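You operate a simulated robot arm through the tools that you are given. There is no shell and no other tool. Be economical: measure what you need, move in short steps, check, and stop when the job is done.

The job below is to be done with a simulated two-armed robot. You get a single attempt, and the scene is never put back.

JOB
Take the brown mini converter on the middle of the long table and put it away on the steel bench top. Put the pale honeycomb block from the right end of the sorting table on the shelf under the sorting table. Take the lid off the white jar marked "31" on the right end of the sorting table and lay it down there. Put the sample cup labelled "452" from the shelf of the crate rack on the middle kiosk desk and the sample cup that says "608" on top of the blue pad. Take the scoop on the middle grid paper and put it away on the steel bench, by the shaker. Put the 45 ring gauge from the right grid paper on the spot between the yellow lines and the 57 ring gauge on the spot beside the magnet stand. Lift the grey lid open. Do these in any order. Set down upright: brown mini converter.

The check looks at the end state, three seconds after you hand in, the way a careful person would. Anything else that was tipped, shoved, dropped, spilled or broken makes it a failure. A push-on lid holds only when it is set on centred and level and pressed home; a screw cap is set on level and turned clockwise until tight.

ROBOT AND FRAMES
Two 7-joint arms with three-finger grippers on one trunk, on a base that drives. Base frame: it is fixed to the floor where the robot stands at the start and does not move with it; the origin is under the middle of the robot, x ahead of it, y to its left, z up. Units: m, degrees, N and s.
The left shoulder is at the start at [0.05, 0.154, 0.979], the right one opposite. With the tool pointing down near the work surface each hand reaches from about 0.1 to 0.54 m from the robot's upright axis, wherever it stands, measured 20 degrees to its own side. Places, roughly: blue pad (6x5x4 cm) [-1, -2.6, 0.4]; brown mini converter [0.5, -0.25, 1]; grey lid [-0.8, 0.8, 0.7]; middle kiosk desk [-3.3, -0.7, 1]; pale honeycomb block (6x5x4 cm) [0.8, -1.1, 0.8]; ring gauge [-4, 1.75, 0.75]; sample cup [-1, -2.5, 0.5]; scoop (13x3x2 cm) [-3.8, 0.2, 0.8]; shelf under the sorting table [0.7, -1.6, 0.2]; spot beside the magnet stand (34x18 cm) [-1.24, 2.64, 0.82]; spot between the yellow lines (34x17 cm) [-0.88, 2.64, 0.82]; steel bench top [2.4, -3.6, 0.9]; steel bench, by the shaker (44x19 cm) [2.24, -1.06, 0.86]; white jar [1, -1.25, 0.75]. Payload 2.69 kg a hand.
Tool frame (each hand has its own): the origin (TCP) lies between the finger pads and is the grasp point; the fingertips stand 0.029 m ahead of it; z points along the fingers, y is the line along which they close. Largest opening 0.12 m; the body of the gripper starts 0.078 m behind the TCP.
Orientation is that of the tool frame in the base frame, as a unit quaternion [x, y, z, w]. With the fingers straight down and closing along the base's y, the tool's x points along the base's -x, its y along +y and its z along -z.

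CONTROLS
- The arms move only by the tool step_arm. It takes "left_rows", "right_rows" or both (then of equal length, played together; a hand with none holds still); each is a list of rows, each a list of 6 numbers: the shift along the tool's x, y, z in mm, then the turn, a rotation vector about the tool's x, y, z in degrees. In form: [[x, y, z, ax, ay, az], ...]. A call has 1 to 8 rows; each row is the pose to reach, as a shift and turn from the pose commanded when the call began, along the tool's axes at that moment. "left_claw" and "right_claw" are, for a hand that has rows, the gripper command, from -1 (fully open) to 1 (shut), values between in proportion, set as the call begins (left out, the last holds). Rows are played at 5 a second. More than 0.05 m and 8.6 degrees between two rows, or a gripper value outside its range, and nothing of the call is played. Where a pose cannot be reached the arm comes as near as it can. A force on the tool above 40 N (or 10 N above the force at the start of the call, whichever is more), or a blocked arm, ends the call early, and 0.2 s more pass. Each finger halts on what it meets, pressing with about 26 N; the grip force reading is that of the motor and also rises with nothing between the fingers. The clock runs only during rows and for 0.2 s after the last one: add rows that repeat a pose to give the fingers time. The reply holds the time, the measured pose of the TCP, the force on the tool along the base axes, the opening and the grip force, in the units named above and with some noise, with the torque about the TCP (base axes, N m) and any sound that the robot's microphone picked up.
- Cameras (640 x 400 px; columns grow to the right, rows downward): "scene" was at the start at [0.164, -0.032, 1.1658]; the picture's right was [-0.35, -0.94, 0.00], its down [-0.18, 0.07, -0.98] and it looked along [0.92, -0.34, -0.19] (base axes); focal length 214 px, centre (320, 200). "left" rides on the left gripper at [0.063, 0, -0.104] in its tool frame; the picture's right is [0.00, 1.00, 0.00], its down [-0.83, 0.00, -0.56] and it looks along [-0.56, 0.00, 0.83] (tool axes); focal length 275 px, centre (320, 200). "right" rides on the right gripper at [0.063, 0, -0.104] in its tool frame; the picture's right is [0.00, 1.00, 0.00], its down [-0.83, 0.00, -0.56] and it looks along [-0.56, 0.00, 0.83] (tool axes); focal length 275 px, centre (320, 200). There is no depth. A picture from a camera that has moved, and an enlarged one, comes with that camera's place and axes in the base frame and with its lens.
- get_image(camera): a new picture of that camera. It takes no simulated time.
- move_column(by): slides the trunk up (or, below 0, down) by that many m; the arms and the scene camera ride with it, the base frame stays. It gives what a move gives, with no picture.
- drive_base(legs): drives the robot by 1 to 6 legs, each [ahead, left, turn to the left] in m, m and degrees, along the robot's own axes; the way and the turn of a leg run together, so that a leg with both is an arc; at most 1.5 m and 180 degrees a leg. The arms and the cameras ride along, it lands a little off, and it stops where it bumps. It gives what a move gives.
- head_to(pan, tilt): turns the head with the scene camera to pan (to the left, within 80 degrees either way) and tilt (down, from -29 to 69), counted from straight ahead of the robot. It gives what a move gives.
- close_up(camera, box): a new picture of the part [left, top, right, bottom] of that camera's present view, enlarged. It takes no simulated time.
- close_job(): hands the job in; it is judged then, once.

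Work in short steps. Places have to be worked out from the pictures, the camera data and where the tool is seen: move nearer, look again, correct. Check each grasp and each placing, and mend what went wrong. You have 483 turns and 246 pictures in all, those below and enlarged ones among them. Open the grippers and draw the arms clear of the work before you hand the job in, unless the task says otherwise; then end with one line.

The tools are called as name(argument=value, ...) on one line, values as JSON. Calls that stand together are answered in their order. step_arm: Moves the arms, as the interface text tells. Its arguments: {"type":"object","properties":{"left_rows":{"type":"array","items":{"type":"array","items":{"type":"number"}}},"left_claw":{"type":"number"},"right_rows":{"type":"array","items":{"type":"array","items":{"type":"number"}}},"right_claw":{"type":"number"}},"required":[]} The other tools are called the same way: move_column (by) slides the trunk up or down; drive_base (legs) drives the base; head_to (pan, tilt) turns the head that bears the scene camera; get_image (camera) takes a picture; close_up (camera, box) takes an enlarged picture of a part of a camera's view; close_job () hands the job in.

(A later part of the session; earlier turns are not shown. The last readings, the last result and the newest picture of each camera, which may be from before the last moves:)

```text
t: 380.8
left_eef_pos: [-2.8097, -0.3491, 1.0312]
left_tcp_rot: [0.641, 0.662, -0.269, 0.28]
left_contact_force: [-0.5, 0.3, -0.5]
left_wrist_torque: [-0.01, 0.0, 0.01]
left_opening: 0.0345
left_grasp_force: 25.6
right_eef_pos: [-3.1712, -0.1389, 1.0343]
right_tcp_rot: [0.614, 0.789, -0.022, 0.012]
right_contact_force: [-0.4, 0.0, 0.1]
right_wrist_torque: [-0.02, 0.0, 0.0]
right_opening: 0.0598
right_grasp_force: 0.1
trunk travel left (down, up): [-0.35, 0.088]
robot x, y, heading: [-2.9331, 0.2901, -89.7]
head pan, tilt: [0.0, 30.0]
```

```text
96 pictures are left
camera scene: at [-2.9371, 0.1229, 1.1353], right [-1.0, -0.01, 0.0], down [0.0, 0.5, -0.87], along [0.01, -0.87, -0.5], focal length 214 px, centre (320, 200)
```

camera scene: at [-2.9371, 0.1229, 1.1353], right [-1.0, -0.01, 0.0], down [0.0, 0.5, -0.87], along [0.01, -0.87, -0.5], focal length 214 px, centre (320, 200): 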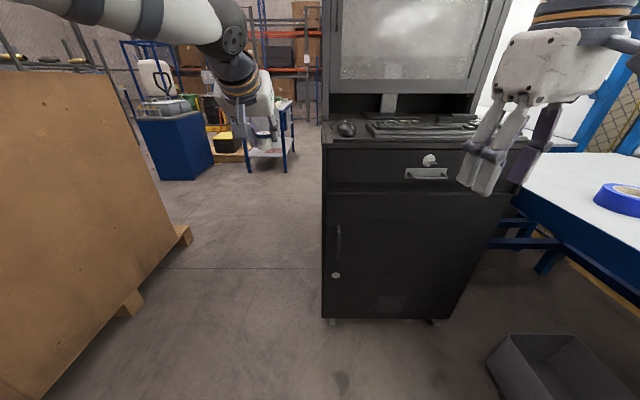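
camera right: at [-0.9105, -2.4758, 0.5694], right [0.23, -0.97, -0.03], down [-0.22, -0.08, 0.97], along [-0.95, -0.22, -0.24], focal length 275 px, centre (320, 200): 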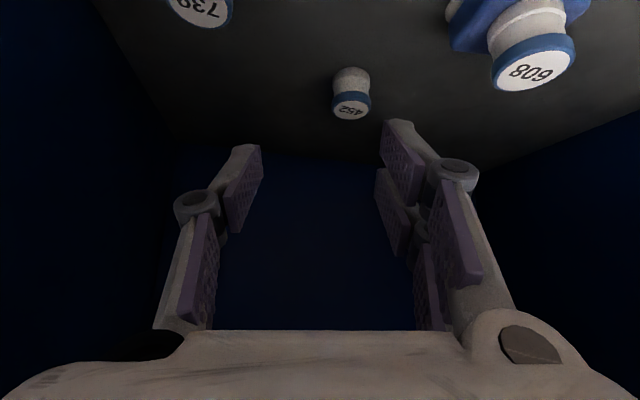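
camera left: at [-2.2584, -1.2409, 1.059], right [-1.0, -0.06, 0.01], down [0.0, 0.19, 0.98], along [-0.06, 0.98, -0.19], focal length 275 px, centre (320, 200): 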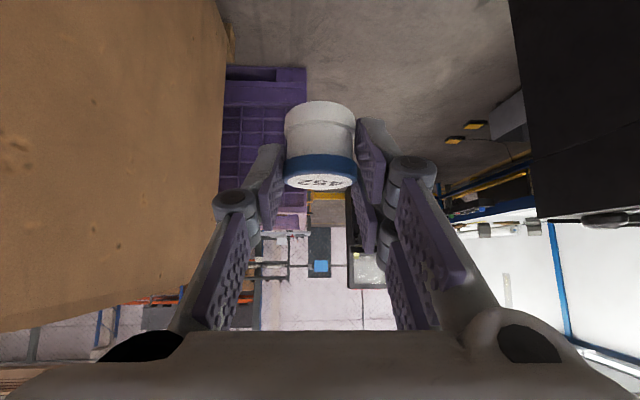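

Desk front edge y≈-0.56, z≈0.94; there is a free strip in front of keyboard and mouse. I strafe to x≈-3.27 and drive forward so the cup comes over the strip.

drive_base(legs=[[0, 0.33, -0.4]])

```text
t: 383.9
left_eef_pos: [-2.4831, -0.3481, 1.0311]
left_tcp_rot: [0.644, 0.66, -0.27, 0.279]
left_contact_force: [0.7, -0.2, -0.3]
left_wrist_torque: [0.02, 0.02, 0.0]
left_opening: 0.0346
left_grasp_force: 25.3
right_eef_pos: [-2.8408, -0.137, 1.0339]
right_tcp_rot: [0.616, 0.787, -0.022, 0.012]
right_contact_force: [-0.6, -0.4, -0.2]
right_wrist_torque: [-0.02, 0.06, -0.02]
right_opening: 0.0603
right_grasp_force: 0.1
trunk travel left (down, up): [-0.35, 0.088]
robot x, y, heading: [-2.6052, 0.2874, -90.0]
head pan, tilt: [0.0, 30.0]
```

Wrong sense (left is +x here). I strafe right 0.66 m.

drive_base(legs=[[0, -0.66, 0], [0.24, 0, 0]])

head_to(pan=0, tilt=35)

get_image(camera="scene")

get_image(camera="left")

```text
t: 390.7
left_eef_pos: [-3.1367, -0.5502, 1.0321]
left_tcp_rot: [0.643, 0.663, -0.264, 0.276]
left_contact_force: [0.1, 6.2, 2.8]
left_wrist_torque: [0.16, -0.03, 0.0]
left_opening: 0.0
left_grasp_force: 26.3
right_eef_pos: [-3.4958, -0.3427, 1.0326]
right_tcp_rot: [0.616, 0.788, -0.023, 0.012]
right_contact_force: [-0.6, 0.2, -0.4]
right_wrist_torque: [0.04, -0.01, -0.01]
right_opening: 0.0601
right_grasp_force: 0.0
trunk travel left (down, up): [-0.35, 0.088]
robot x, y, heading: [-3.2603, 0.0837, -89.9]
head pan, tilt: [0.0, 30.0]
stopped in leg 2: the force on the tool passed its limit at 123 N (the readings are from after the stop); the commanded pose is now the measured one
```

```text
t: 391.3
left_eef_pos: [-3.1377, -0.5503, 1.0334]
left_tcp_rot: [0.643, 0.664, -0.264, 0.276]
left_contact_force: [0.8, 6.9, 2.1]
left_wrist_torque: [0.22, -0.04, 0.07]
left_opening: 0.0
left_grasp_force: 25.6
right_eef_pos: [-3.4967, -0.3443, 1.0349]
right_tcp_rot: [0.616, 0.787, -0.023, 0.011]
right_contact_force: [-0.1, 0.2, 0.7]
right_wrist_torque: [0.0, -0.02, -0.01]
right_opening: 0.06
right_grasp_force: 0.0
trunk travel left (down, up): [-0.35, 0.088]
robot x, y, heading: [-3.2625, 0.0833, -89.7]
head pan, tilt: [0.0, 35.0]
```

```text
95 pictures are left
camera scene: at [-3.2621, -0.0796, 1.1277], right [-1.0, 0.0, 0.0], down [0.0, 0.57, -0.82], along [0.0, -0.82, -0.57], focal length 214 px, centre (320, 200)
```

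scene: 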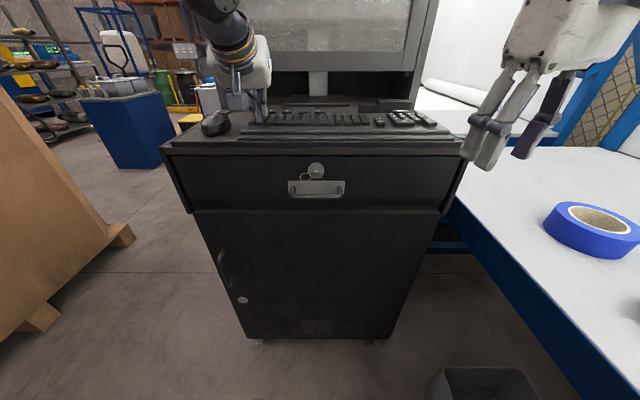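

```text
94 pictures are left
camera left: at [-3.1405, -0.4322, 1.0622], right [1.0, 0.03, 0.01], down [0.0, -0.19, 0.98], along [0.03, -0.98, -0.19], focal length 275 px, centre (320, 200)
```

left: 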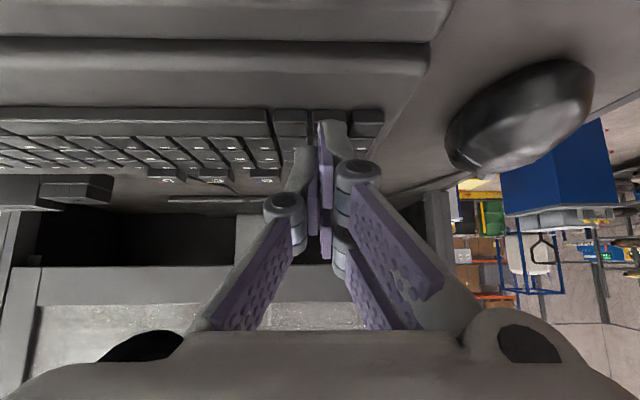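

The cup struck the desk edge and was lost from the grip. I back away and look for it on the floor.

drive_base(legs=[[-0.35, 0, 0]])

head_to(pan=0, tilt=55)

get_image(camera="scene")

```text
t: 393.6
left_eef_pos: [-3.1378, -0.2001, 1.0303]
left_tcp_rot: [0.644, 0.663, -0.265, 0.276]
left_contact_force: [-0.1, -0.6, 0.2]
left_wrist_torque: [0.01, 0.01, -0.02]
left_opening: 0.0002
left_grasp_force: 26.3
right_eef_pos: [-3.4968, 0.0057, 1.0338]
right_tcp_rot: [0.615, 0.788, -0.022, 0.013]
right_contact_force: [0.8, 0.0, 0.1]
right_wrist_torque: [-0.02, -0.01, 0.01]
right_opening: 0.0603
right_grasp_force: 0.0
trunk travel left (down, up): [-0.35, 0.088]
robot x, y, heading: [-3.2616, 0.4342, -89.8]
head pan, tilt: [0.0, 35.0]
```

```text
t: 394.4
left_eef_pos: [-3.1383, -0.2005, 1.0325]
left_tcp_rot: [0.643, 0.663, -0.264, 0.276]
left_contact_force: [0.8, 0.1, -0.2]
left_wrist_torque: [0.0, -0.01, 0.01]
left_opening: 0.0
left_grasp_force: 25.6
right_eef_pos: [-3.4967, 0.0066, 1.0337]
right_tcp_rot: [0.616, 0.787, -0.022, 0.012]
right_contact_force: [0.3, 0.3, -0.4]
right_wrist_torque: [0.01, 0.0, 0.0]
right_opening: 0.0602
right_grasp_force: 0.1
trunk travel left (down, up): [-0.35, 0.088]
robot x, y, heading: [-3.2629, 0.4301, -89.7]
head pan, tilt: [0.0, 55.0]
```

```text
93 pictures are left
camera scene: at [-3.2633, 0.2856, 1.0993], right [-1.0, 0.0, 0.0], down [0.0, 0.82, -0.57], along [0.0, -0.57, -0.82], focal length 214 px, centre (320, 200)
```

scene: 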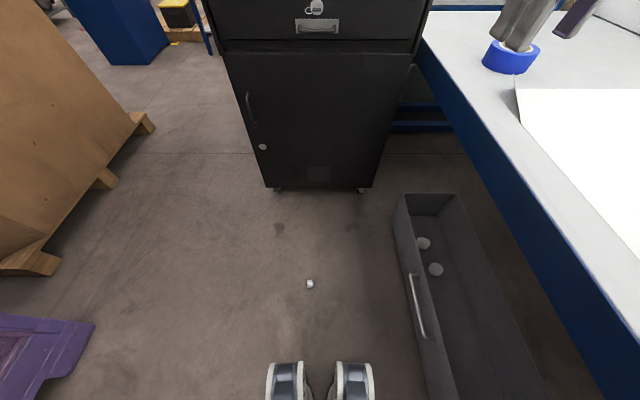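

The cup is on the floor, right in front of the base. I zoom to check that it's intact.

close_up(camera="scene", box=[290, 270, 330, 298])

```text
14.29 times, centred on (310, 284) of scene
camera zoom: at [-3.2633, 0.2856, 1.0993], right [-1.0, 0.0, 0.0], down [0.0, 0.82, -0.57], along [0.0, -0.57, -0.82], focal length 3064 px, centre (463, -1000)
```

zoom: 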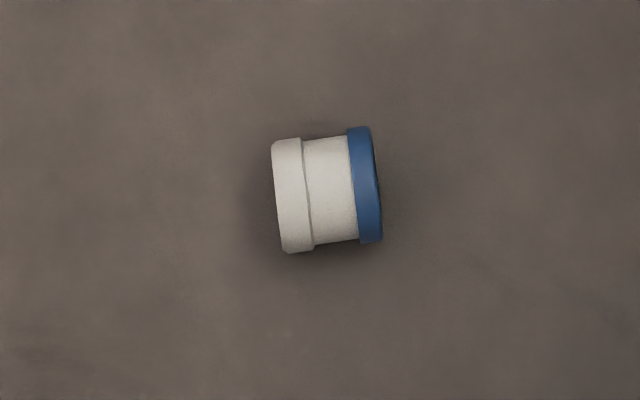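

Intact, lying on its side with lid toward -x. Plan: face west (heading 180), grasp it with the left hand pointing down closing along y, then pitch forward 90° to make it upright. I reposition first.

drive_base(legs=[[0, 0.48, 0], [0, 0, -90], [0, 0.22, 0]])

step_arm(left_rows=[[0, 0, 0, 0, 8, 0], [0, 0, 0, 0, 16, 0], [0, 0, 0, 0, 24, 0], [0, 0, 0, 0, 32, 0], [0, 0, 0, 0, 40, 0], [0, 0, 0, 0, 46, 0], [0, 0, 0, 0, 46, 0]], left_claw=0)

head_to(pan=0, tilt=55)

get_image(camera="scene")

```text
t: 404.2
left_eef_pos: [-3.4183, 0.0847, 1.0322]
left_tcp_rot: [0.924, 0.021, -0.382, 0.012]
left_contact_force: [0.7, 0.2, -0.9]
left_wrist_torque: [0.02, 0.01, -0.01]
left_opening: 0.0
left_grasp_force: 26.0
right_eef_pos: [-3.217, 0.4449, 1.0329]
right_tcp_rot: [0.992, 0.127, -0.024, -0.006]
right_contact_force: [-0.1, -0.7, 0.3]
right_wrist_torque: [-0.01, -0.01, 0.0]
right_opening: 0.0602
right_grasp_force: 0.2
trunk travel left (down, up): [-0.35, 0.088]
robot x, y, heading: [-2.7834, 0.2198, -179.4]
head pan, tilt: [0.0, 55.0]
```

```text
t: 405.9
left_eef_pos: [-3.3343, 0.089, 0.9863]
left_tcp_rot: [1.0, 0.022, 0.009, 0.001]
left_contact_force: [0.7, 0.0, 0.2]
left_wrist_torque: [-0.02, -0.01, 0.01]
left_opening: 0.0598
left_grasp_force: 0.1
left hand out of reach, approached as far as the arm can: row 3, 4, 5, 6, 7
right_eef_pos: [-3.2159, 0.4449, 1.0332]
right_tcp_rot: [0.992, 0.128, -0.025, -0.007]
right_contact_force: [0.3, 0.7, 0.7]
right_wrist_torque: [-0.01, 0.01, 0.03]
right_opening: 0.06
right_grasp_force: 0.0
trunk travel left (down, up): [-0.35, 0.088]
robot x, y, heading: [-2.7845, 0.219, -179.2]
head pan, tilt: [0.0, 55.0]
```

```text
t: 406.4
left_eef_pos: [-3.3346, 0.09, 0.9866]
left_tcp_rot: [1.0, 0.023, 0.009, 0.003]
left_contact_force: [0.1, -0.1, -0.3]
left_wrist_torque: [-0.03, -0.01, -0.01]
left_opening: 0.0602
left_grasp_force: 0.1
right_eef_pos: [-3.2161, 0.445, 1.0327]
right_tcp_rot: [0.991, 0.128, -0.024, -0.008]
right_contact_force: [0.7, -0.4, 0.7]
right_wrist_torque: [-0.01, 0.01, 0.02]
right_opening: 0.0601
right_grasp_force: 0.0
trunk travel left (down, up): [-0.35, 0.088]
robot x, y, heading: [-2.7859, 0.2149, -179.0]
head pan, tilt: [0.0, 55.0]
```

```text
91 pictures are left
camera scene: at [-2.9349, 0.2159, 1.0992], right [-0.02, 1.0, 0.0], down [0.82, 0.01, -0.57], along [-0.57, -0.01, -0.82], focal length 214 px, centre (320, 200)
```

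scene: 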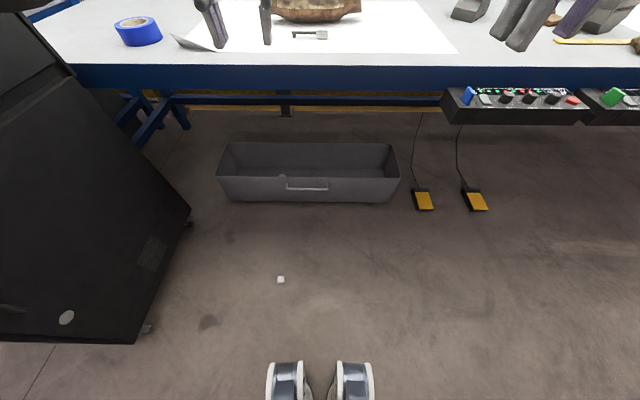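

Cup at ≈[-3.207,0.014]. I place the left hand above it, then lower the trunk.

step_arm(left_rows=[[30, 18, 0, 0, 0, 0], [60, 36, 0, 0, 0, 0], [90, 54, 0, 0, 0, 0], [125, 76, 0, 0, 0, 0], [125, 76, 0, 0, 0, 0]], left_claw=-0.3)

move_column(by=-0.345)

get_image(camera="left")

```text
t: 407.6
left_eef_pos: [-3.206, 0.0229, 0.9896]
left_tcp_rot: [1.0, 0.022, 0.008, 0.002]
left_contact_force: [0.2, 1.0, -0.1]
left_wrist_torque: [-0.01, -0.01, 0.01]
left_opening: 0.078
left_grasp_force: 0.0
right_eef_pos: [-3.2171, 0.4458, 1.0332]
right_tcp_rot: [0.991, 0.129, -0.024, -0.007]
right_contact_force: [-0.4, -0.8, 0.4]
right_wrist_torque: [0.01, 0.02, 0.02]
right_opening: 0.0602
right_grasp_force: 0.1
trunk travel left (down, up): [-0.35, 0.088]
robot x, y, heading: [-2.7861, 0.2184, -179.1]
head pan, tilt: [0.0, 55.0]
```

```text
t: 411.0
left_eef_pos: [-3.2049, 0.0228, 0.646]
left_tcp_rot: [1.0, 0.023, 0.008, 0.002]
left_contact_force: [0.4, -0.3, 1.1]
left_wrist_torque: [-0.01, 0.0, 0.0]
left_opening: 0.0778
left_grasp_force: 0.0
right_eef_pos: [-3.2608, 0.4449, 0.6446]
right_tcp_rot: [0.991, 0.128, 0.039, 0.0]
right_contact_force: [-0.2, 0.7, -0.1]
right_wrist_torque: [0.02, -0.01, 0.02]
right_opening: 0.0602
right_grasp_force: 0.0
trunk travel left (down, up): [-0.005, 0.433]
robot x, y, heading: [-2.786, 0.2154, -179.1]
head pan, tilt: [0.0, 55.0]
```

```text
90 pictures are left
camera left: at [-3.1453, 0.0253, 0.7508], right [0.04, -1.0, 0.0], down [-0.84, -0.03, 0.54], along [-0.54, -0.03, -0.84], focal length 275 px, centre (320, 200)
```

left: 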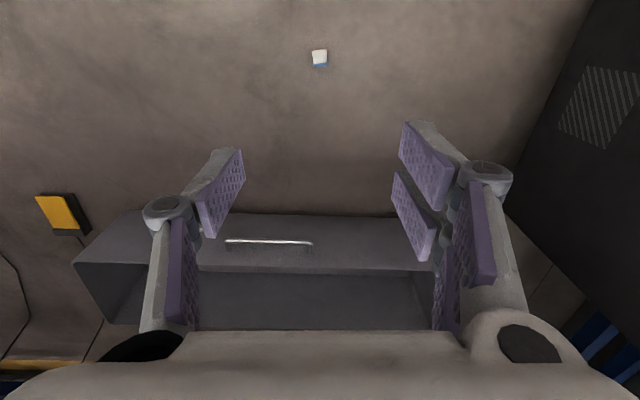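

Cup is nearly under the hand. I lower 360 mm, with the 10 mm correction.

step_arm(left_rows=[[-3, 1, 45, 0, 0, 0], [-6, 3, 90, 0, 0, 0], [-10, 5, 135, 0, 0, 0], [-10, 5, 180, 0, 0, 0], [-10, 5, 225, 0, 0, 0], [-10, 5, 270, 0, 0, 0], [-10, 5, 315, 0, 0, 0], [-10, 5, 360, 0, 0, 0]])

step_arm(left_rows=[[0, 0, 45, 0, 0, 0], [0, 0, 90, 0, 0, 0], [0, 0, 135, 0, 0, 0], [0, 0, 180, 0, 0, 0], [0, 0, 180, 0, 0, 0]])

get_image(camera="left")

```text
t: 412.8
left_eef_pos: [-3.2091, 0.0134, 0.2833]
left_tcp_rot: [1.0, 0.022, 0.009, 0.001]
left_contact_force: [-0.4, -0.2, -1.0]
left_wrist_torque: [-0.02, -0.01, 0.02]
left_opening: 0.0781
left_grasp_force: 0.0
right_eef_pos: [-3.2606, 0.4452, 0.6455]
right_tcp_rot: [0.991, 0.127, 0.038, 0.0]
right_contact_force: [0.9, 0.0, 0.5]
right_wrist_torque: [0.0, 0.0, 0.02]
right_opening: 0.06
right_grasp_force: 0.2
trunk travel left (down, up): [-0.005, 0.433]
robot x, y, heading: [-2.7855, 0.2162, -179.1]
head pan, tilt: [0.0, 55.0]
```

```text
t: 414.0
left_eef_pos: [-3.2069, 0.014, 0.1025]
left_tcp_rot: [1.0, 0.023, 0.008, 0.002]
left_contact_force: [0.0, -0.2, 0.2]
left_wrist_torque: [-0.01, -0.02, 0.01]
left_opening: 0.0777
left_grasp_force: 0.1
right_eef_pos: [-3.26, 0.4448, 0.6448]
right_tcp_rot: [0.991, 0.128, 0.039, 0.0]
right_contact_force: [-0.1, -0.4, -0.3]
right_wrist_torque: [0.04, 0.0, 0.0]
right_opening: 0.0602
right_grasp_force: 0.0
trunk travel left (down, up): [-0.005, 0.433]
robot x, y, heading: [-2.784, 0.219, -178.8]
head pan, tilt: [0.0, 55.0]
```

```text
89 pictures are left
camera left: at [-3.1448, 0.0167, 0.2083], right [0.04, -1.0, 0.0], down [-0.84, -0.03, 0.54], along [-0.54, -0.03, -0.84], focal length 275 px, centre (320, 200)
```

left: 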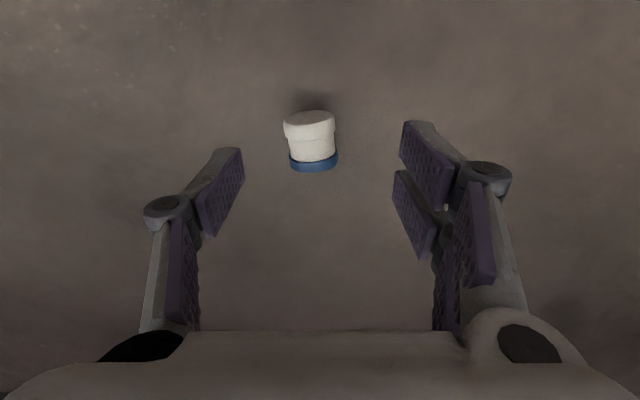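

Straight-down reach works. I correct (-9, +5 mm, yaw 5°) and go down 64 mm.

step_arm(left_rows=[[-9, -4.7, 0, 0, 0, -5], [-9, -4.7, 30, 0, 0, -5], [-9, -4.7, 55, 0, 0, -5], [-9, -4.7, 64, 0, 0, -5], [-9, -4.7, 64, 0, 0, -5]])

get_image(camera="left")

```text
t: 415.2
left_eef_pos: [-3.2139, 0.0194, 0.0397]
left_tcp_rot: [0.998, 0.067, 0.008, 0.003]
left_contact_force: [0.6, -0.5, 0.7]
left_wrist_torque: [-0.01, -0.02, 0.01]
left_opening: 0.078
left_grasp_force: 0.0
right_eef_pos: [-3.2596, 0.4448, 0.6446]
right_tcp_rot: [0.991, 0.128, 0.039, 0.001]
right_contact_force: [0.1, 0.1, 0.1]
right_wrist_torque: [0.02, -0.01, -0.01]
right_opening: 0.0603
right_grasp_force: 0.1
trunk travel left (down, up): [-0.005, 0.433]
robot x, y, heading: [-2.7857, 0.2149, -178.8]
head pan, tilt: [0.0, 55.0]
```

```text
88 pictures are left
camera left: at [-3.1537, 0.0271, 0.145], right [0.13, -0.99, 0.01], down [-0.83, -0.1, 0.54], along [-0.54, -0.07, -0.84], focal length 275 px, centre (320, 200)
```

left: 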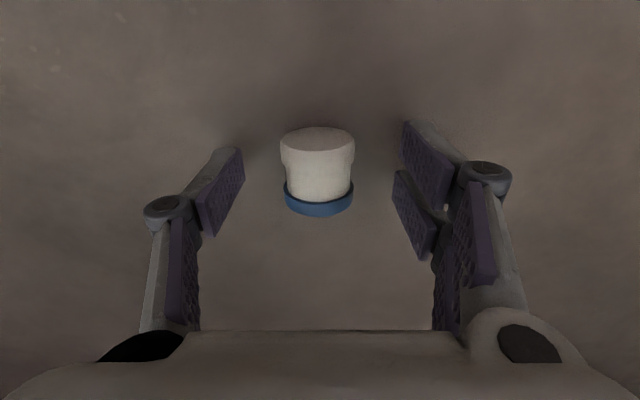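

Well placed. I close on the cup.

step_arm(left_rows=[[0, 0, 0, 0, 0, 0], [0, 0, 0, 0, 0, 0], [0, 0, 0, 0, 0, 0]], left_claw=1)

step_arm(left_rows=[[0, 0, -40, 0, 0, 0], [0, 0, -80, 0, 0, 0], [0, 0, -120, 0, 0, 0], [0, 0, -160, 0, 0, 0], [0, 0, -200, 0, 0, 0], [0, 0, -240, 0, 0, 0], [0, 0, -280, 0, 0, 0], [0, 0, -320, 0, 0, 0]])

get_image(camera="left")

```text
t: 416.0
left_eef_pos: [-3.2145, 0.0186, 0.0397]
left_tcp_rot: [0.998, 0.066, 0.009, 0.003]
left_contact_force: [-0.1, 0.6, 0.4]
left_wrist_torque: [0.0, -0.02, -0.03]
left_opening: 0.0346
left_grasp_force: 26.0
right_eef_pos: [-3.26, 0.4451, 0.6439]
right_tcp_rot: [0.991, 0.129, 0.039, 0.0]
right_contact_force: [-0.3, 0.4, -0.4]
right_wrist_torque: [0.02, 0.02, 0.01]
right_opening: 0.0601
right_grasp_force: 0.1
trunk travel left (down, up): [-0.005, 0.433]
robot x, y, heading: [-2.7854, 0.2124, -179.1]
head pan, tilt: [0.0, 55.0]
```

```text
t: 417.8
left_eef_pos: [-3.2202, 0.0213, 0.3645]
left_tcp_rot: [0.998, 0.066, 0.008, 0.002]
left_contact_force: [0.4, 0.2, 0.3]
left_wrist_torque: [-0.02, 0.02, -0.02]
left_opening: 0.0345
left_grasp_force: 25.9
right_eef_pos: [-3.2607, 0.446, 0.6448]
right_tcp_rot: [0.991, 0.127, 0.038, 0.001]
right_contact_force: [-0.1, -0.2, -0.2]
right_wrist_torque: [-0.02, -0.01, 0.02]
right_opening: 0.0598
right_grasp_force: 0.1
trunk travel left (down, up): [-0.005, 0.433]
robot x, y, heading: [-2.7835, 0.216, -178.9]
head pan, tilt: [0.0, 55.0]
```

```text
87 pictures are left
camera left: at [-3.1598, 0.0292, 0.4696], right [0.13, -0.99, 0.01], down [-0.83, -0.1, 0.54], along [-0.54, -0.07, -0.84], focal length 275 px, centre (320, 200)
```

left: 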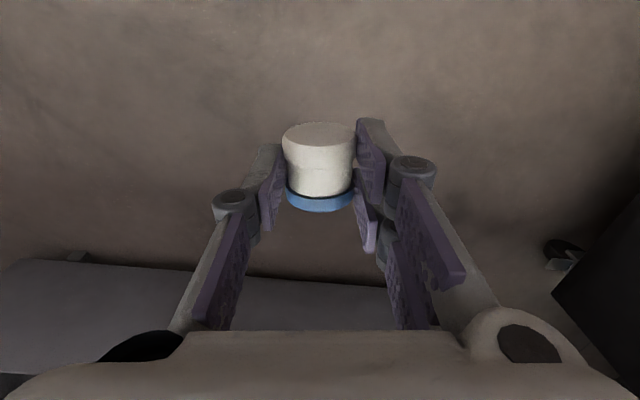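

Cup 452 is held with the lid toward -tool x. I pitch the left hand forward (first ~60°) and raise the trunk.

step_arm(left_rows=[[0, 0, 0, 0, -8, 0], [0, 0, 0, 0, -16, 0], [0, 0, 0, 0, -24, 0], [0, 0, 0, 0, -32, 0], [0, 0, 0, 0, -40, 0], [0, 0, 0, 0, -48, 0], [0, 0, 0, 0, -56, 0], [0, 0, 0, 0, -64, 0]])

move_column(by=0.43)

step_arm(left_rows=[[-20, 0, 0, 0, -8, 0], [-40, 0, 0, 0, -16, 0], [-60, 0, 0, 0, -24, 0], [-80, 0, 0, 0, -25, 0]])

```text
t: 419.6
left_eef_pos: [-3.2284, 0.0271, 0.3517]
left_tcp_rot: [0.85, 0.056, -0.522, 0.039]
left_contact_force: [0.1, 0.4, -0.7]
left_wrist_torque: [-0.02, 0.0, -0.01]
left_opening: 0.0347
left_grasp_force: 25.5
left hand out of reach, approached as far as the arm can: row 4, 5, 6, 7, 8
right_eef_pos: [-3.2595, 0.4442, 0.6458]
right_tcp_rot: [0.991, 0.127, 0.038, 0.0]
right_contact_force: [0.5, -0.5, -0.5]
right_wrist_torque: [0.01, 0.04, -0.02]
right_opening: 0.06
right_grasp_force: 0.1
trunk travel left (down, up): [-0.005, 0.433]
robot x, y, heading: [-2.7869, 0.218, -179.2]
head pan, tilt: [0.0, 55.0]
```

```text
refused: 0.43 is not a number from -0.4 to 0.4
```

```text
t: 420.6
left_eef_pos: [-3.3233, 0.0363, 0.4322]
left_tcp_rot: [0.72, 0.046, -0.691, 0.051]
left_contact_force: [0.1, 0.0, -0.5]
left_wrist_torque: [-0.01, -0.03, -0.01]
left_opening: 0.035
left_grasp_force: 25.3
left hand out of reach, approached as far as the arm can: row 1, 2, 3, 4
right_eef_pos: [-3.2606, 0.4454, 0.6432]
right_tcp_rot: [0.991, 0.127, 0.038, 0.0]
right_contact_force: [0.1, -0.1, 0.2]
right_wrist_torque: [-0.01, -0.02, -0.03]
right_opening: 0.0601
right_grasp_force: 0.2
trunk travel left (down, up): [-0.005, 0.433]
robot x, y, heading: [-2.7848, 0.2196, -179.2]
head pan, tilt: [0.0, 55.0]
```

Hand is horizontal now (cup upright). I raise the trunk 0.4 m and view the desk after turning south.

move_column(by=0.4)

step_arm(left_rows=[[-45, 0, 0, 0, 0, 0], [-90, 0, 0, 0, 0, 0], [-135, 0, 0, 0, 0, 0], [-180, 0, 0, 0, 0, 0], [-225, 0, 0, 0, 0, 0], [-260, 0, 0, 0, 0, 0], [-260, 0, 0, 0, 0, 0]])

get_image(camera="left")

```text
t: 424.5
left_eef_pos: [-3.3243, 0.0378, 0.8323]
left_tcp_rot: [0.718, 0.046, -0.692, 0.051]
left_contact_force: [-0.7, 0.2, 0.3]
left_wrist_torque: [-0.03, -0.01, -0.03]
left_opening: 0.0346
left_grasp_force: 26.2
right_eef_pos: [-3.2602, 0.4453, 1.045]
right_tcp_rot: [0.991, 0.127, 0.04, 0.0]
right_contact_force: [0.0, -0.1, -0.2]
right_wrist_torque: [0.04, -0.01, -0.01]
right_opening: 0.0603
right_grasp_force: 0.2
trunk travel left (down, up): [-0.405, 0.033]
robot x, y, heading: [-2.7852, 0.2189, -179.2]
head pan, tilt: [0.0, 55.0]
```

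```text
t: 426.1
left_eef_pos: [-3.3364, 0.0406, 1.0933]
left_tcp_rot: [0.719, 0.047, -0.692, 0.051]
left_contact_force: [0.0, -0.2, -0.9]
left_wrist_torque: [0.01, -0.01, 0.01]
left_opening: 0.0348
left_grasp_force: 25.9
right_eef_pos: [-3.261, 0.4453, 1.0453]
right_tcp_rot: [0.991, 0.128, 0.039, 0.0]
right_contact_force: [0.6, -0.8, -0.1]
right_wrist_torque: [0.0, 0.04, 0.02]
right_opening: 0.0601
right_grasp_force: 0.1
trunk travel left (down, up): [-0.405, 0.033]
robot x, y, heading: [-2.7847, 0.2179, -179.1]
head pan, tilt: [0.0, 55.0]
```

```text
86 pictures are left
camera left: at [-3.2294, 0.0536, 1.0353], right [0.14, -0.99, 0.01], down [0.52, 0.08, 0.85], along [-0.84, -0.11, 0.53], focal length 275 px, centre (320, 200)
```

left: 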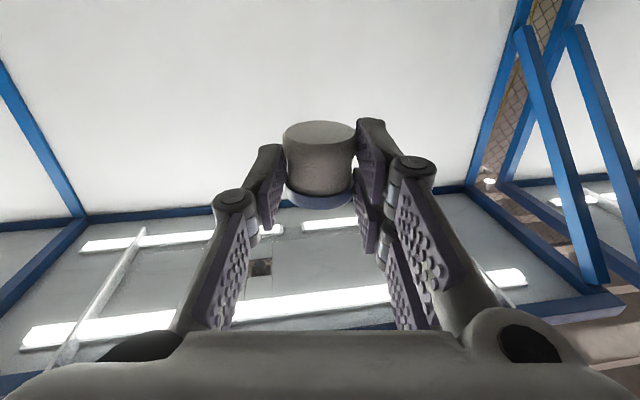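

The cup is upright. I drive to x≈-3.22, turn south and inspect the desk closely.

drive_base(legs=[[0.42, 0, 0], [0, -0.1, 0], [0, 0, 89]])

head_to(pan=0, tilt=35)

get_image(camera="scene")

```text
t: 433.4
left_eef_pos: [-3.0505, -0.2442, 1.0945]
left_tcp_rot: [0.484, 0.533, -0.462, 0.518]
left_contact_force: [-0.2, -0.2, -0.3]
left_wrist_torque: [0.0, -0.01, -0.02]
left_opening: 0.035
left_grasp_force: 26.1
right_eef_pos: [-3.4525, -0.1562, 1.0444]
right_tcp_rot: [0.624, 0.78, 0.028, -0.027]
right_contact_force: [0.1, 1.1, -0.1]
right_wrist_torque: [-0.01, -0.01, 0.01]
right_opening: 0.0598
right_grasp_force: 0.1
trunk travel left (down, up): [-0.405, 0.033]
robot x, y, heading: [-3.2097, 0.3129, -91.4]
head pan, tilt: [0.0, 55.0]
```

```text
t: 434.3
left_eef_pos: [-3.0496, -0.2436, 1.0944]
left_tcp_rot: [0.484, 0.533, -0.462, 0.518]
left_contact_force: [-0.9, 0.3, -0.6]
left_wrist_torque: [0.02, 0.01, -0.01]
left_opening: 0.0347
left_grasp_force: 25.9
right_eef_pos: [-3.4521, -0.1537, 1.0464]
right_tcp_rot: [0.624, 0.78, 0.028, -0.027]
right_contact_force: [0.3, 0.1, -0.2]
right_wrist_torque: [0.03, 0.04, 0.02]
right_opening: 0.0599
right_grasp_force: 0.1
trunk travel left (down, up): [-0.405, 0.033]
robot x, y, heading: [-3.2071, 0.3086, -91.3]
head pan, tilt: [0.0, 35.0]
```

```text
85 pictures are left
camera scene: at [-3.2111, 0.1831, 1.1934], right [-1.0, 0.02, 0.0], down [0.01, 0.57, -0.82], along [-0.02, -0.82, -0.57], focal length 214 px, centre (320, 200)
```

scene: 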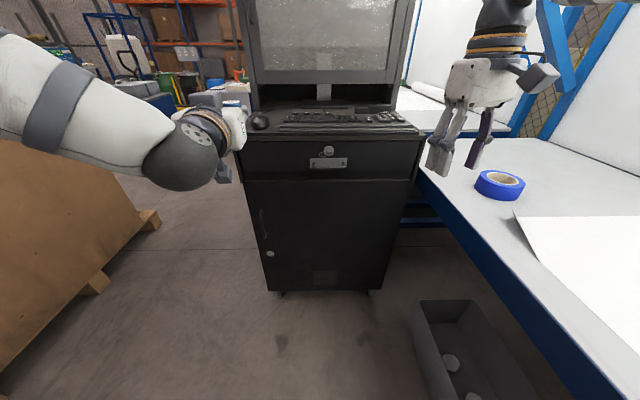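

close_up(camera="scene", box=[225, 70, 435, 200])

```text
3.05 times, centred on (330, 135) of scene
camera zoom: at [-3.2111, 0.1831, 1.1934], right [-1.0, 0.02, 0.0], down [0.01, 0.57, -0.82], along [-0.02, -0.82, -0.57], focal length 654 px, centre (290, 398)
```

zoom: 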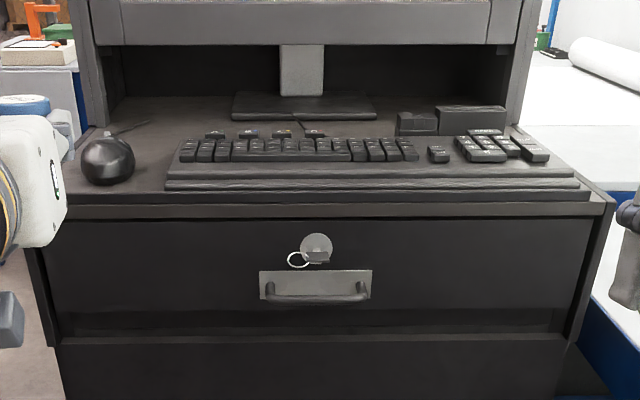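

Desk front is taken up by the keyboard; free space is only behind it, which needs a tilted hand. I'll regrip the cup: set it at the bench edge (west), then re-grasp at 45°. Turn to face the bench.

drive_base(legs=[[0, 0, -88.7]])

head_to(pan=0, tilt=40)

get_image(camera="scene")

```text
t: 438.4
left_eef_pos: [-3.7565, 0.1336, 1.0935]
left_tcp_rot: [0.718, 0.048, -0.693, 0.052]
left_contact_force: [0.3, 0.3, 0.6]
left_wrist_torque: [-0.01, 0.01, 0.01]
left_opening: 0.0348
left_grasp_force: 26.2
right_eef_pos: [-3.6825, 0.5371, 1.0461]
right_tcp_rot: [0.991, 0.128, 0.039, 0.002]
right_contact_force: [-0.4, 0.2, 0.1]
right_wrist_torque: [-0.01, 0.03, -0.02]
right_opening: 0.0601
right_grasp_force: 0.0
trunk travel left (down, up): [-0.405, 0.033]
robot x, y, heading: [-3.2059, 0.3135, -179.3]
head pan, tilt: [0.0, 35.0]
```

```text
t: 439.1
left_eef_pos: [-3.7573, 0.133, 1.0933]
left_tcp_rot: [0.718, 0.047, -0.693, 0.052]
left_contact_force: [-0.3, 0.4, -0.2]
left_wrist_torque: [0.03, -0.01, 0.03]
left_opening: 0.0348
left_grasp_force: 26.4
right_eef_pos: [-3.6836, 0.5377, 1.0439]
right_tcp_rot: [0.991, 0.129, 0.039, 0.0]
right_contact_force: [0.5, -0.5, -0.9]
right_wrist_torque: [0.01, 0.02, -0.05]
right_opening: 0.06
right_grasp_force: 0.2
trunk travel left (down, up): [-0.405, 0.033]
robot x, y, heading: [-3.2083, 0.3111, -178.9]
head pan, tilt: [0.0, 40.0]
```

```text
83 pictures are left
camera scene: at [-3.3343, 0.3097, 1.186], right [-0.02, 1.0, 0.0], down [0.64, 0.01, -0.77], along [-0.77, -0.01, -0.64], focal length 214 px, centre (320, 200)
```

scene: 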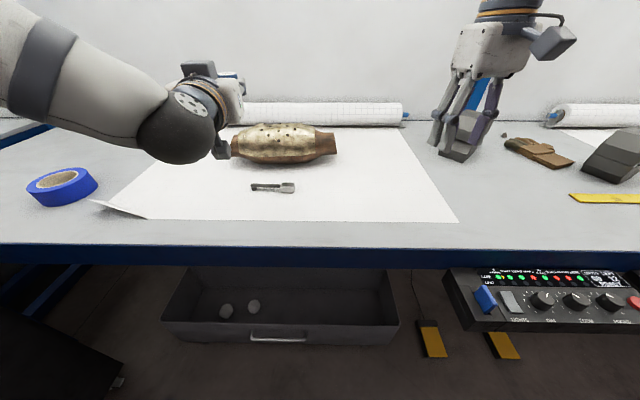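

I see the scoop on the paper, and a free strip along the bench edge (x -3.65…-3.72). I back 7 cm and lower the left hand to set the cup on that strip.

drive_base(legs=[[-0.07, 0, 0]])

step_arm(left_rows=[[45, 0, 0, 0, 0, 0], [90, 0, 0, 0, 0, 0], [135, 0, 0, 0, 0, 0], [180, 0, 0, 0, 0, 0], [220, 0, 0, 0, 0, 0], [250, 0, 0, 0, 0, 0], [250, 0, 0, 0, 0, 0]])

get_image(camera="scene")

get_image(camera="left")

```text
t: 440.1
left_eef_pos: [-3.6861, 0.1349, 1.0948]
left_tcp_rot: [0.717, 0.048, -0.693, 0.052]
left_contact_force: [0.3, -0.4, -0.4]
left_wrist_torque: [-0.01, -0.01, -0.02]
left_opening: 0.0348
left_grasp_force: 26.1
right_eef_pos: [-3.6131, 0.5396, 1.0444]
right_tcp_rot: [0.991, 0.128, 0.039, 0.0]
right_contact_force: [0.5, 0.4, -0.4]
right_wrist_torque: [0.0, 0.03, -0.02]
right_opening: 0.0599
right_grasp_force: 0.1
trunk travel left (down, up): [-0.405, 0.033]
robot x, y, heading: [-3.1387, 0.314, -179.0]
head pan, tilt: [0.0, 40.0]
```

```text
t: 441.7
left_eef_pos: [-3.679, 0.1356, 0.8443]
left_tcp_rot: [0.718, 0.047, -0.693, 0.051]
left_contact_force: [-0.4, 0.4, -0.7]
left_wrist_torque: [0.0, 0.02, -0.06]
left_opening: 0.0348
left_grasp_force: 26.1
right_eef_pos: [-3.6134, 0.5396, 1.0454]
right_tcp_rot: [0.991, 0.128, 0.039, 0.001]
right_contact_force: [0.2, -0.8, -0.6]
right_wrist_torque: [0.01, -0.01, 0.01]
right_opening: 0.0598
right_grasp_force: 0.1
trunk travel left (down, up): [-0.405, 0.033]
robot x, y, heading: [-3.1399, 0.3116, -179.2]
head pan, tilt: [0.0, 40.0]
```

```text
82 pictures are left
camera scene: at [-3.2645, 0.3109, 1.186], right [-0.02, 1.0, 0.0], down [0.64, 0.01, -0.77], along [-0.77, -0.01, -0.64], focal length 214 px, centre (320, 200)
```

scene: 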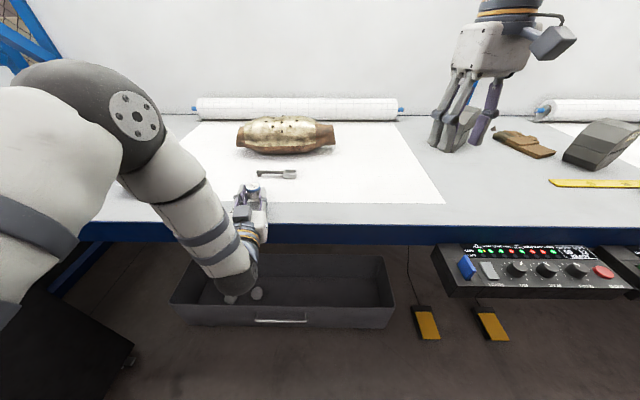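

```text
81 pictures are left
camera left: at [-3.5734, 0.1476, 0.7861], right [0.14, -0.99, 0.01], down [0.52, 0.08, 0.85], along [-0.84, -0.11, 0.53], focal length 275 px, centre (320, 200)
```

left: 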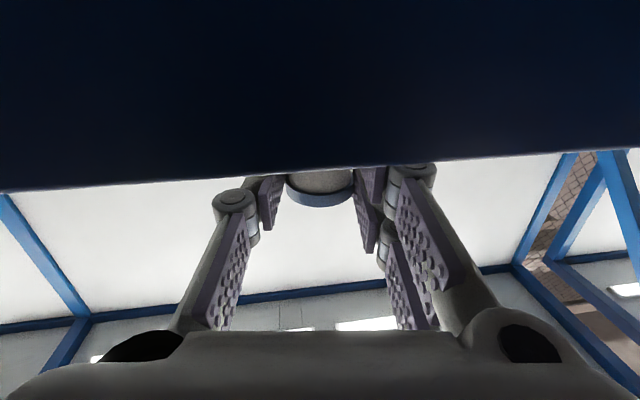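

Edge solves to x≈-3.63, z≈0.813; cup bottom ≈0.826. I lower gently to contact.

step_arm(left_rows=[[4, 0, 0, 0, 0, 0], [8, 0, 0, 0, 0, 0], [11, 0, 0, 0, 0, 0], [13, 0, 0, 0, 0, 0], [13, 0, 0, 0, 0, 0]])

```text
t: 442.9
left_eef_pos: [-3.6788, 0.1332, 0.8327]
left_tcp_rot: [0.716, 0.047, -0.695, 0.051]
left_contact_force: [-0.9, 0.9, 11.4]
left_wrist_torque: [-0.25, 0.32, -0.09]
left_opening: 0.035
left_grasp_force: 25.8
right_eef_pos: [-3.6122, 0.5386, 1.0474]
right_tcp_rot: [0.991, 0.129, 0.037, 0.0]
right_contact_force: [0.3, -0.1, -0.7]
right_wrist_torque: [-0.01, -0.02, 0.02]
right_opening: 0.0599
right_grasp_force: 0.1
trunk travel left (down, up): [-0.405, 0.033]
robot x, y, heading: [-3.1389, 0.3131, -179.0]
head pan, tilt: [0.0, 40.0]
```

Contact. I open and withdraw horizontally.

step_arm(left_rows=[[-1, 0, 0, 0, 0, 0], [-1, 0, 0, 0, 0, 0], [-1, 0, 0, 0, 0, 0]], left_claw=0)

step_arm(left_rows=[[0, 0, -20, 0, 0, 0], [0, 0, -50, 0, 0, 0], [0, 0, -80, 0, 0, 0], [0, 0, -100, 0, 0, 0], [0, 0, -100, 0, 0, 0]])

close_up(camera="scene", box=[180, 120, 340, 240])

```text
t: 443.7
left_eef_pos: [-3.6773, 0.1346, 0.8342]
left_tcp_rot: [0.717, 0.047, -0.694, 0.051]
left_contact_force: [-1.5, 5.1, 14.5]
left_wrist_torque: [-0.34, 0.34, -0.03]
left_opening: 0.0574
left_grasp_force: 0.0
right_eef_pos: [-3.6134, 0.5401, 1.0451]
right_tcp_rot: [0.991, 0.129, 0.039, 0.0]
right_contact_force: [-0.4, -0.6, 0.2]
right_wrist_torque: [0.01, -0.03, 0.02]
right_opening: 0.0602
right_grasp_force: 0.1
trunk travel left (down, up): [-0.405, 0.033]
robot x, y, heading: [-3.1384, 0.3131, -179.0]
head pan, tilt: [0.0, 40.0]
```

```text
t: 444.9
left_eef_pos: [-3.5779, 0.1469, 0.8359]
left_tcp_rot: [0.719, 0.047, -0.692, 0.051]
left_contact_force: [-0.3, -0.2, 0.6]
left_wrist_torque: [-0.01, 0.03, -0.01]
left_opening: 0.0599
left_grasp_force: 0.0
right_eef_pos: [-3.6126, 0.5388, 1.0442]
right_tcp_rot: [0.991, 0.129, 0.038, 0.0]
right_contact_force: [0.3, 0.2, -0.3]
right_wrist_torque: [-0.02, -0.01, 0.03]
right_opening: 0.0601
right_grasp_force: 0.0
trunk travel left (down, up): [-0.405, 0.033]
robot x, y, heading: [-3.1388, 0.3091, -179.3]
head pan, tilt: [0.0, 40.0]
```

```text
3.33 times, centred on (260, 180) of scene
camera zoom: at [-3.2646, 0.3108, 1.1859], right [-0.02, 1.0, 0.0], down [0.64, 0.01, -0.77], along [-0.77, -0.01, -0.64], focal length 715 px, centre (520, 267)
```

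zoom: 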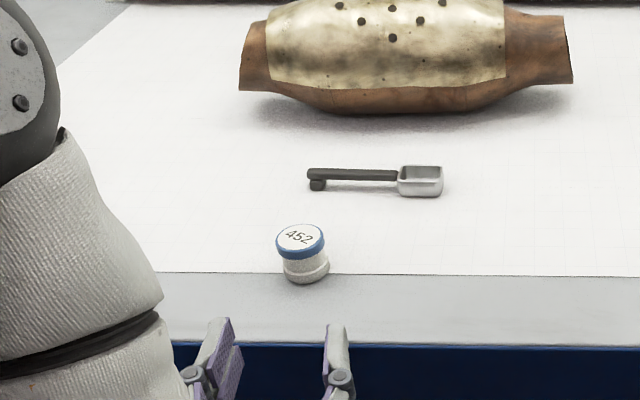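

Cup 452 stands upright at the paper edge, and the scoop is clearly seen. I raise the left hand and re-pitch to ~46° for the regrasp.

step_arm(left_rows=[[-25, 0, -10, 0, 7, 0], [-50, 0, -10, 0, 14, 0], [-80, 0, -10, 0, 21, 0], [-100, 0, -10, 0, 28, 0], [-120, 0, -10, 0, 35, 0], [-120, 0, -10, 0, 42, 0], [-120, 0, -10, 0, 42, 0]])

get_image(camera="left")

```text
t: 446.5
left_eef_pos: [-3.5731, 0.1498, 0.9561]
left_tcp_rot: [0.919, 0.062, -0.389, 0.03]
left_contact_force: [0.1, 0.2, -0.4]
left_wrist_torque: [0.02, 0.03, 0.0]
left_opening: 0.0599
left_grasp_force: 0.0
right_eef_pos: [-3.613, 0.5391, 1.046]
right_tcp_rot: [0.991, 0.128, 0.039, 0.0]
right_contact_force: [-1.0, 0.2, 0.1]
right_wrist_torque: [0.03, 0.01, 0.01]
right_opening: 0.0601
right_grasp_force: 0.0
trunk travel left (down, up): [-0.405, 0.033]
robot x, y, heading: [-3.1401, 0.3127, -179.5]
head pan, tilt: [0.0, 40.0]
```

```text
79 pictures are left
camera left: at [-3.4556, 0.1656, 0.9836], right [0.13, -0.99, 0.01], down [-0.18, -0.01, 0.98], along [-0.97, -0.13, -0.18], focal length 275 px, centre (320, 200)
```

left: 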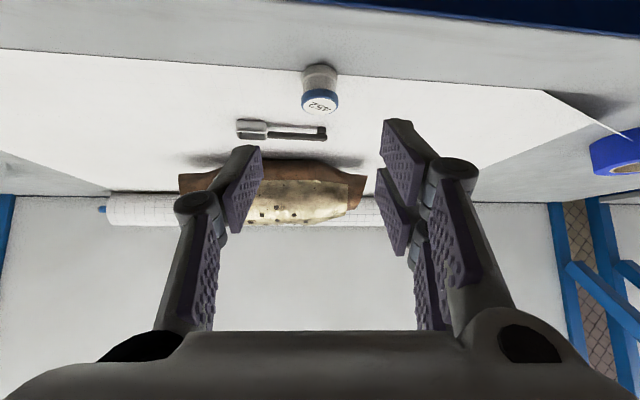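

The cup is dead ahead on the approach axis: advance 158 mm, then grip.

step_arm(left_rows=[[0, 1, 45, 0, 0, 0], [1, 1, 90, 0, 0, 0], [1, 1, 130, 0, 0, 0], [1, 1, 158, 0, 0, 0], [1, 1, 158, 0, 0, 0]])

get_image(camera="left")

```text
t: 447.7
left_eef_pos: [-3.6836, 0.1322, 0.8453]
left_tcp_rot: [0.919, 0.061, -0.389, 0.031]
left_contact_force: [-0.1, 0.1, 0.9]
left_wrist_torque: [0.01, -0.02, -0.01]
left_opening: 0.06
left_grasp_force: 0.1
right_eef_pos: [-3.6143, 0.5393, 1.045]
right_tcp_rot: [0.991, 0.127, 0.038, 0.001]
right_contact_force: [-0.6, 0.2, 0.4]
right_wrist_torque: [-0.01, 0.0, -0.03]
right_opening: 0.0601
right_grasp_force: 0.0
trunk travel left (down, up): [-0.405, 0.033]
robot x, y, heading: [-3.1416, 0.3119, -179.1]
head pan, tilt: [0.0, 40.0]
```

```text
78 pictures are left
camera left: at [-3.5665, 0.148, 0.8736], right [0.13, -0.99, 0.01], down [-0.18, -0.01, 0.98], along [-0.97, -0.13, -0.18], focal length 275 px, centre (320, 200)
```

left: 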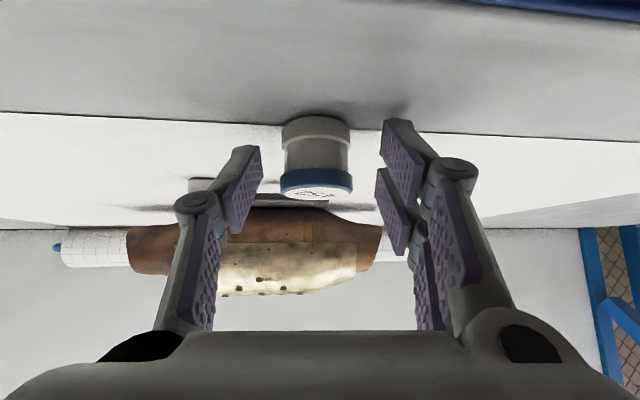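

step_arm(left_rows=[[-5.5, 0, 5.7, 0, 0, 0], [-5.5, 0, 5.7, 0, 0, 0]])

step_arm(left_rows=[[0, 0, 0, 0, 0, 0], [0, 0, 0, 0, 0, 0], [0, 0, 0, 0, 0, 0]], left_claw=1)

step_arm(left_rows=[[-28, 0, -28, 0, 0, 0], [-56, 0, -56, 0, 0, 0], [-84, 0, -84, 0, 0, 0], [-112, 0, -112, 0, 0, 0], [-140, 0, -140, 0, 0, 0], [-170, 0, -170, 0, 0, 0], [-185, 0, -185, 0, 0, 0], [-185, 0, -185, 0, 0, 0]])

get_image(camera="left")

```text
t: 448.3
left_eef_pos: [-3.6928, 0.131, 0.8456]
left_tcp_rot: [0.918, 0.062, -0.39, 0.03]
left_contact_force: [-0.6, 0.2, 0.2]
left_wrist_torque: [-0.02, 0.0, 0.01]
left_opening: 0.06
left_grasp_force: 0.1
right_eef_pos: [-3.6142, 0.5384, 1.0447]
right_tcp_rot: [0.991, 0.129, 0.038, 0.0]
right_contact_force: [0.9, 0.6, -0.7]
right_wrist_torque: [0.04, 0.02, -0.01]
right_opening: 0.0601
right_grasp_force: 0.0
trunk travel left (down, up): [-0.405, 0.033]
robot x, y, heading: [-3.1377, 0.309, -179.2]
head pan, tilt: [0.0, 40.0]
```

```text
t: 449.1
left_eef_pos: [-3.6929, 0.1311, 0.8461]
left_tcp_rot: [0.919, 0.062, -0.389, 0.031]
left_contact_force: [-0.8, -0.1, 2.1]
left_wrist_torque: [0.01, -0.01, -0.03]
left_opening: 0.0346
left_grasp_force: 25.5
right_eef_pos: [-3.6129, 0.5393, 1.0456]
right_tcp_rot: [0.991, 0.129, 0.038, 0.0]
right_contact_force: [0.7, -0.3, 0.7]
right_wrist_torque: [-0.01, 0.02, -0.01]
right_opening: 0.0598
right_grasp_force: 0.0
trunk travel left (down, up): [-0.405, 0.033]
robot x, y, heading: [-3.1371, 0.3137, -179.4]
head pan, tilt: [0.0, 40.0]
```

```text
t: 450.9
left_eef_pos: [-3.6901, 0.1319, 1.1059]
left_tcp_rot: [0.918, 0.063, -0.39, 0.031]
left_contact_force: [0.0, -0.5, -0.2]
left_wrist_torque: [-0.04, 0.01, 0.01]
left_opening: 0.0344
left_grasp_force: 26.1
right_eef_pos: [-3.6129, 0.5391, 1.0441]
right_tcp_rot: [0.991, 0.128, 0.039, 0.0]
right_contact_force: [0.0, 0.3, -0.4]
right_wrist_torque: [0.01, -0.03, -0.01]
right_opening: 0.06
right_grasp_force: 0.0
trunk travel left (down, up): [-0.405, 0.033]
robot x, y, heading: [-3.1356, 0.3146, -179.1]
head pan, tilt: [0.0, 40.0]
```

```text
77 pictures are left
camera left: at [-3.5715, 0.1483, 1.1348], right [0.14, -0.99, 0.01], down [-0.18, -0.01, 0.98], along [-0.97, -0.14, -0.18], focal length 275 px, centre (320, 200)
```

left: 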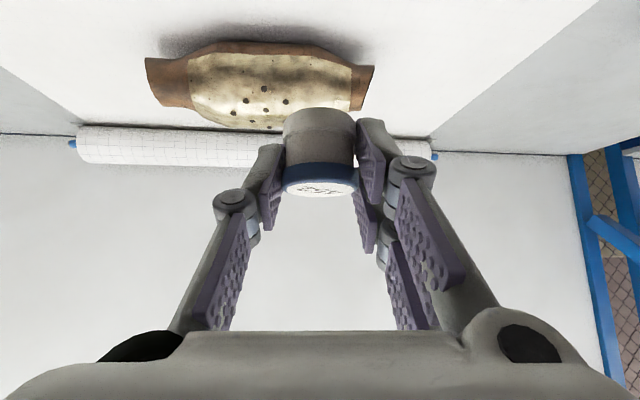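

Regrasped at 46° (cup bottom 33 mm below TCP). I retract/raise the right hand, turn south, and align so the cup goes to the free spot left-behind the keyboard (≈[-3.04,-0.83]).

step_arm(right_rows=[[40, 0, -15, 0, 0, 0], [80, 0, -30, 0, 0, 0], [120, 0, -45, 0, 0, 0], [150, 0, -60, 0, 0, 0], [150, 0, -60, 0, 0, 0]])

drive_base(legs=[[0, 0, 89.1]])

```text
t: 452.1
left_eef_pos: [-3.6887, 0.1333, 1.1073]
left_tcp_rot: [0.918, 0.063, -0.39, 0.031]
left_contact_force: [-0.1, -1.1, 0.0]
left_wrist_torque: [0.0, 0.01, -0.01]
left_opening: 0.0346
left_grasp_force: 25.7
right_eef_pos: [-3.4743, 0.5772, 1.1171]
right_tcp_rot: [0.991, 0.129, 0.04, 0.0]
right_contact_force: [0.1, 0.5, 1.3]
right_wrist_torque: [-0.02, -0.02, 0.0]
right_opening: 0.06
right_grasp_force: 0.1
trunk travel left (down, up): [-0.405, 0.033]
robot x, y, heading: [-3.1393, 0.312, -179.1]
head pan, tilt: [0.0, 40.0]
```

```text
t: 456.3
left_eef_pos: [-2.9672, -0.2407, 1.1052]
left_tcp_rot: [0.611, 0.689, -0.255, 0.295]
left_contact_force: [-0.1, 0.6, -0.7]
left_wrist_torque: [-0.01, 0.01, 0.01]
left_opening: 0.0347
left_grasp_force: 25.9
right_eef_pos: [-3.4072, -0.0206, 1.1176]
right_tcp_rot: [0.615, 0.787, 0.028, -0.027]
right_contact_force: [-0.1, -0.1, 0.7]
right_wrist_torque: [0.0, 0.02, 0.0]
right_opening: 0.0603
right_grasp_force: 0.1
trunk travel left (down, up): [-0.405, 0.033]
robot x, y, heading: [-3.1407, 0.3136, -89.8]
head pan, tilt: [0.0, 40.0]
```

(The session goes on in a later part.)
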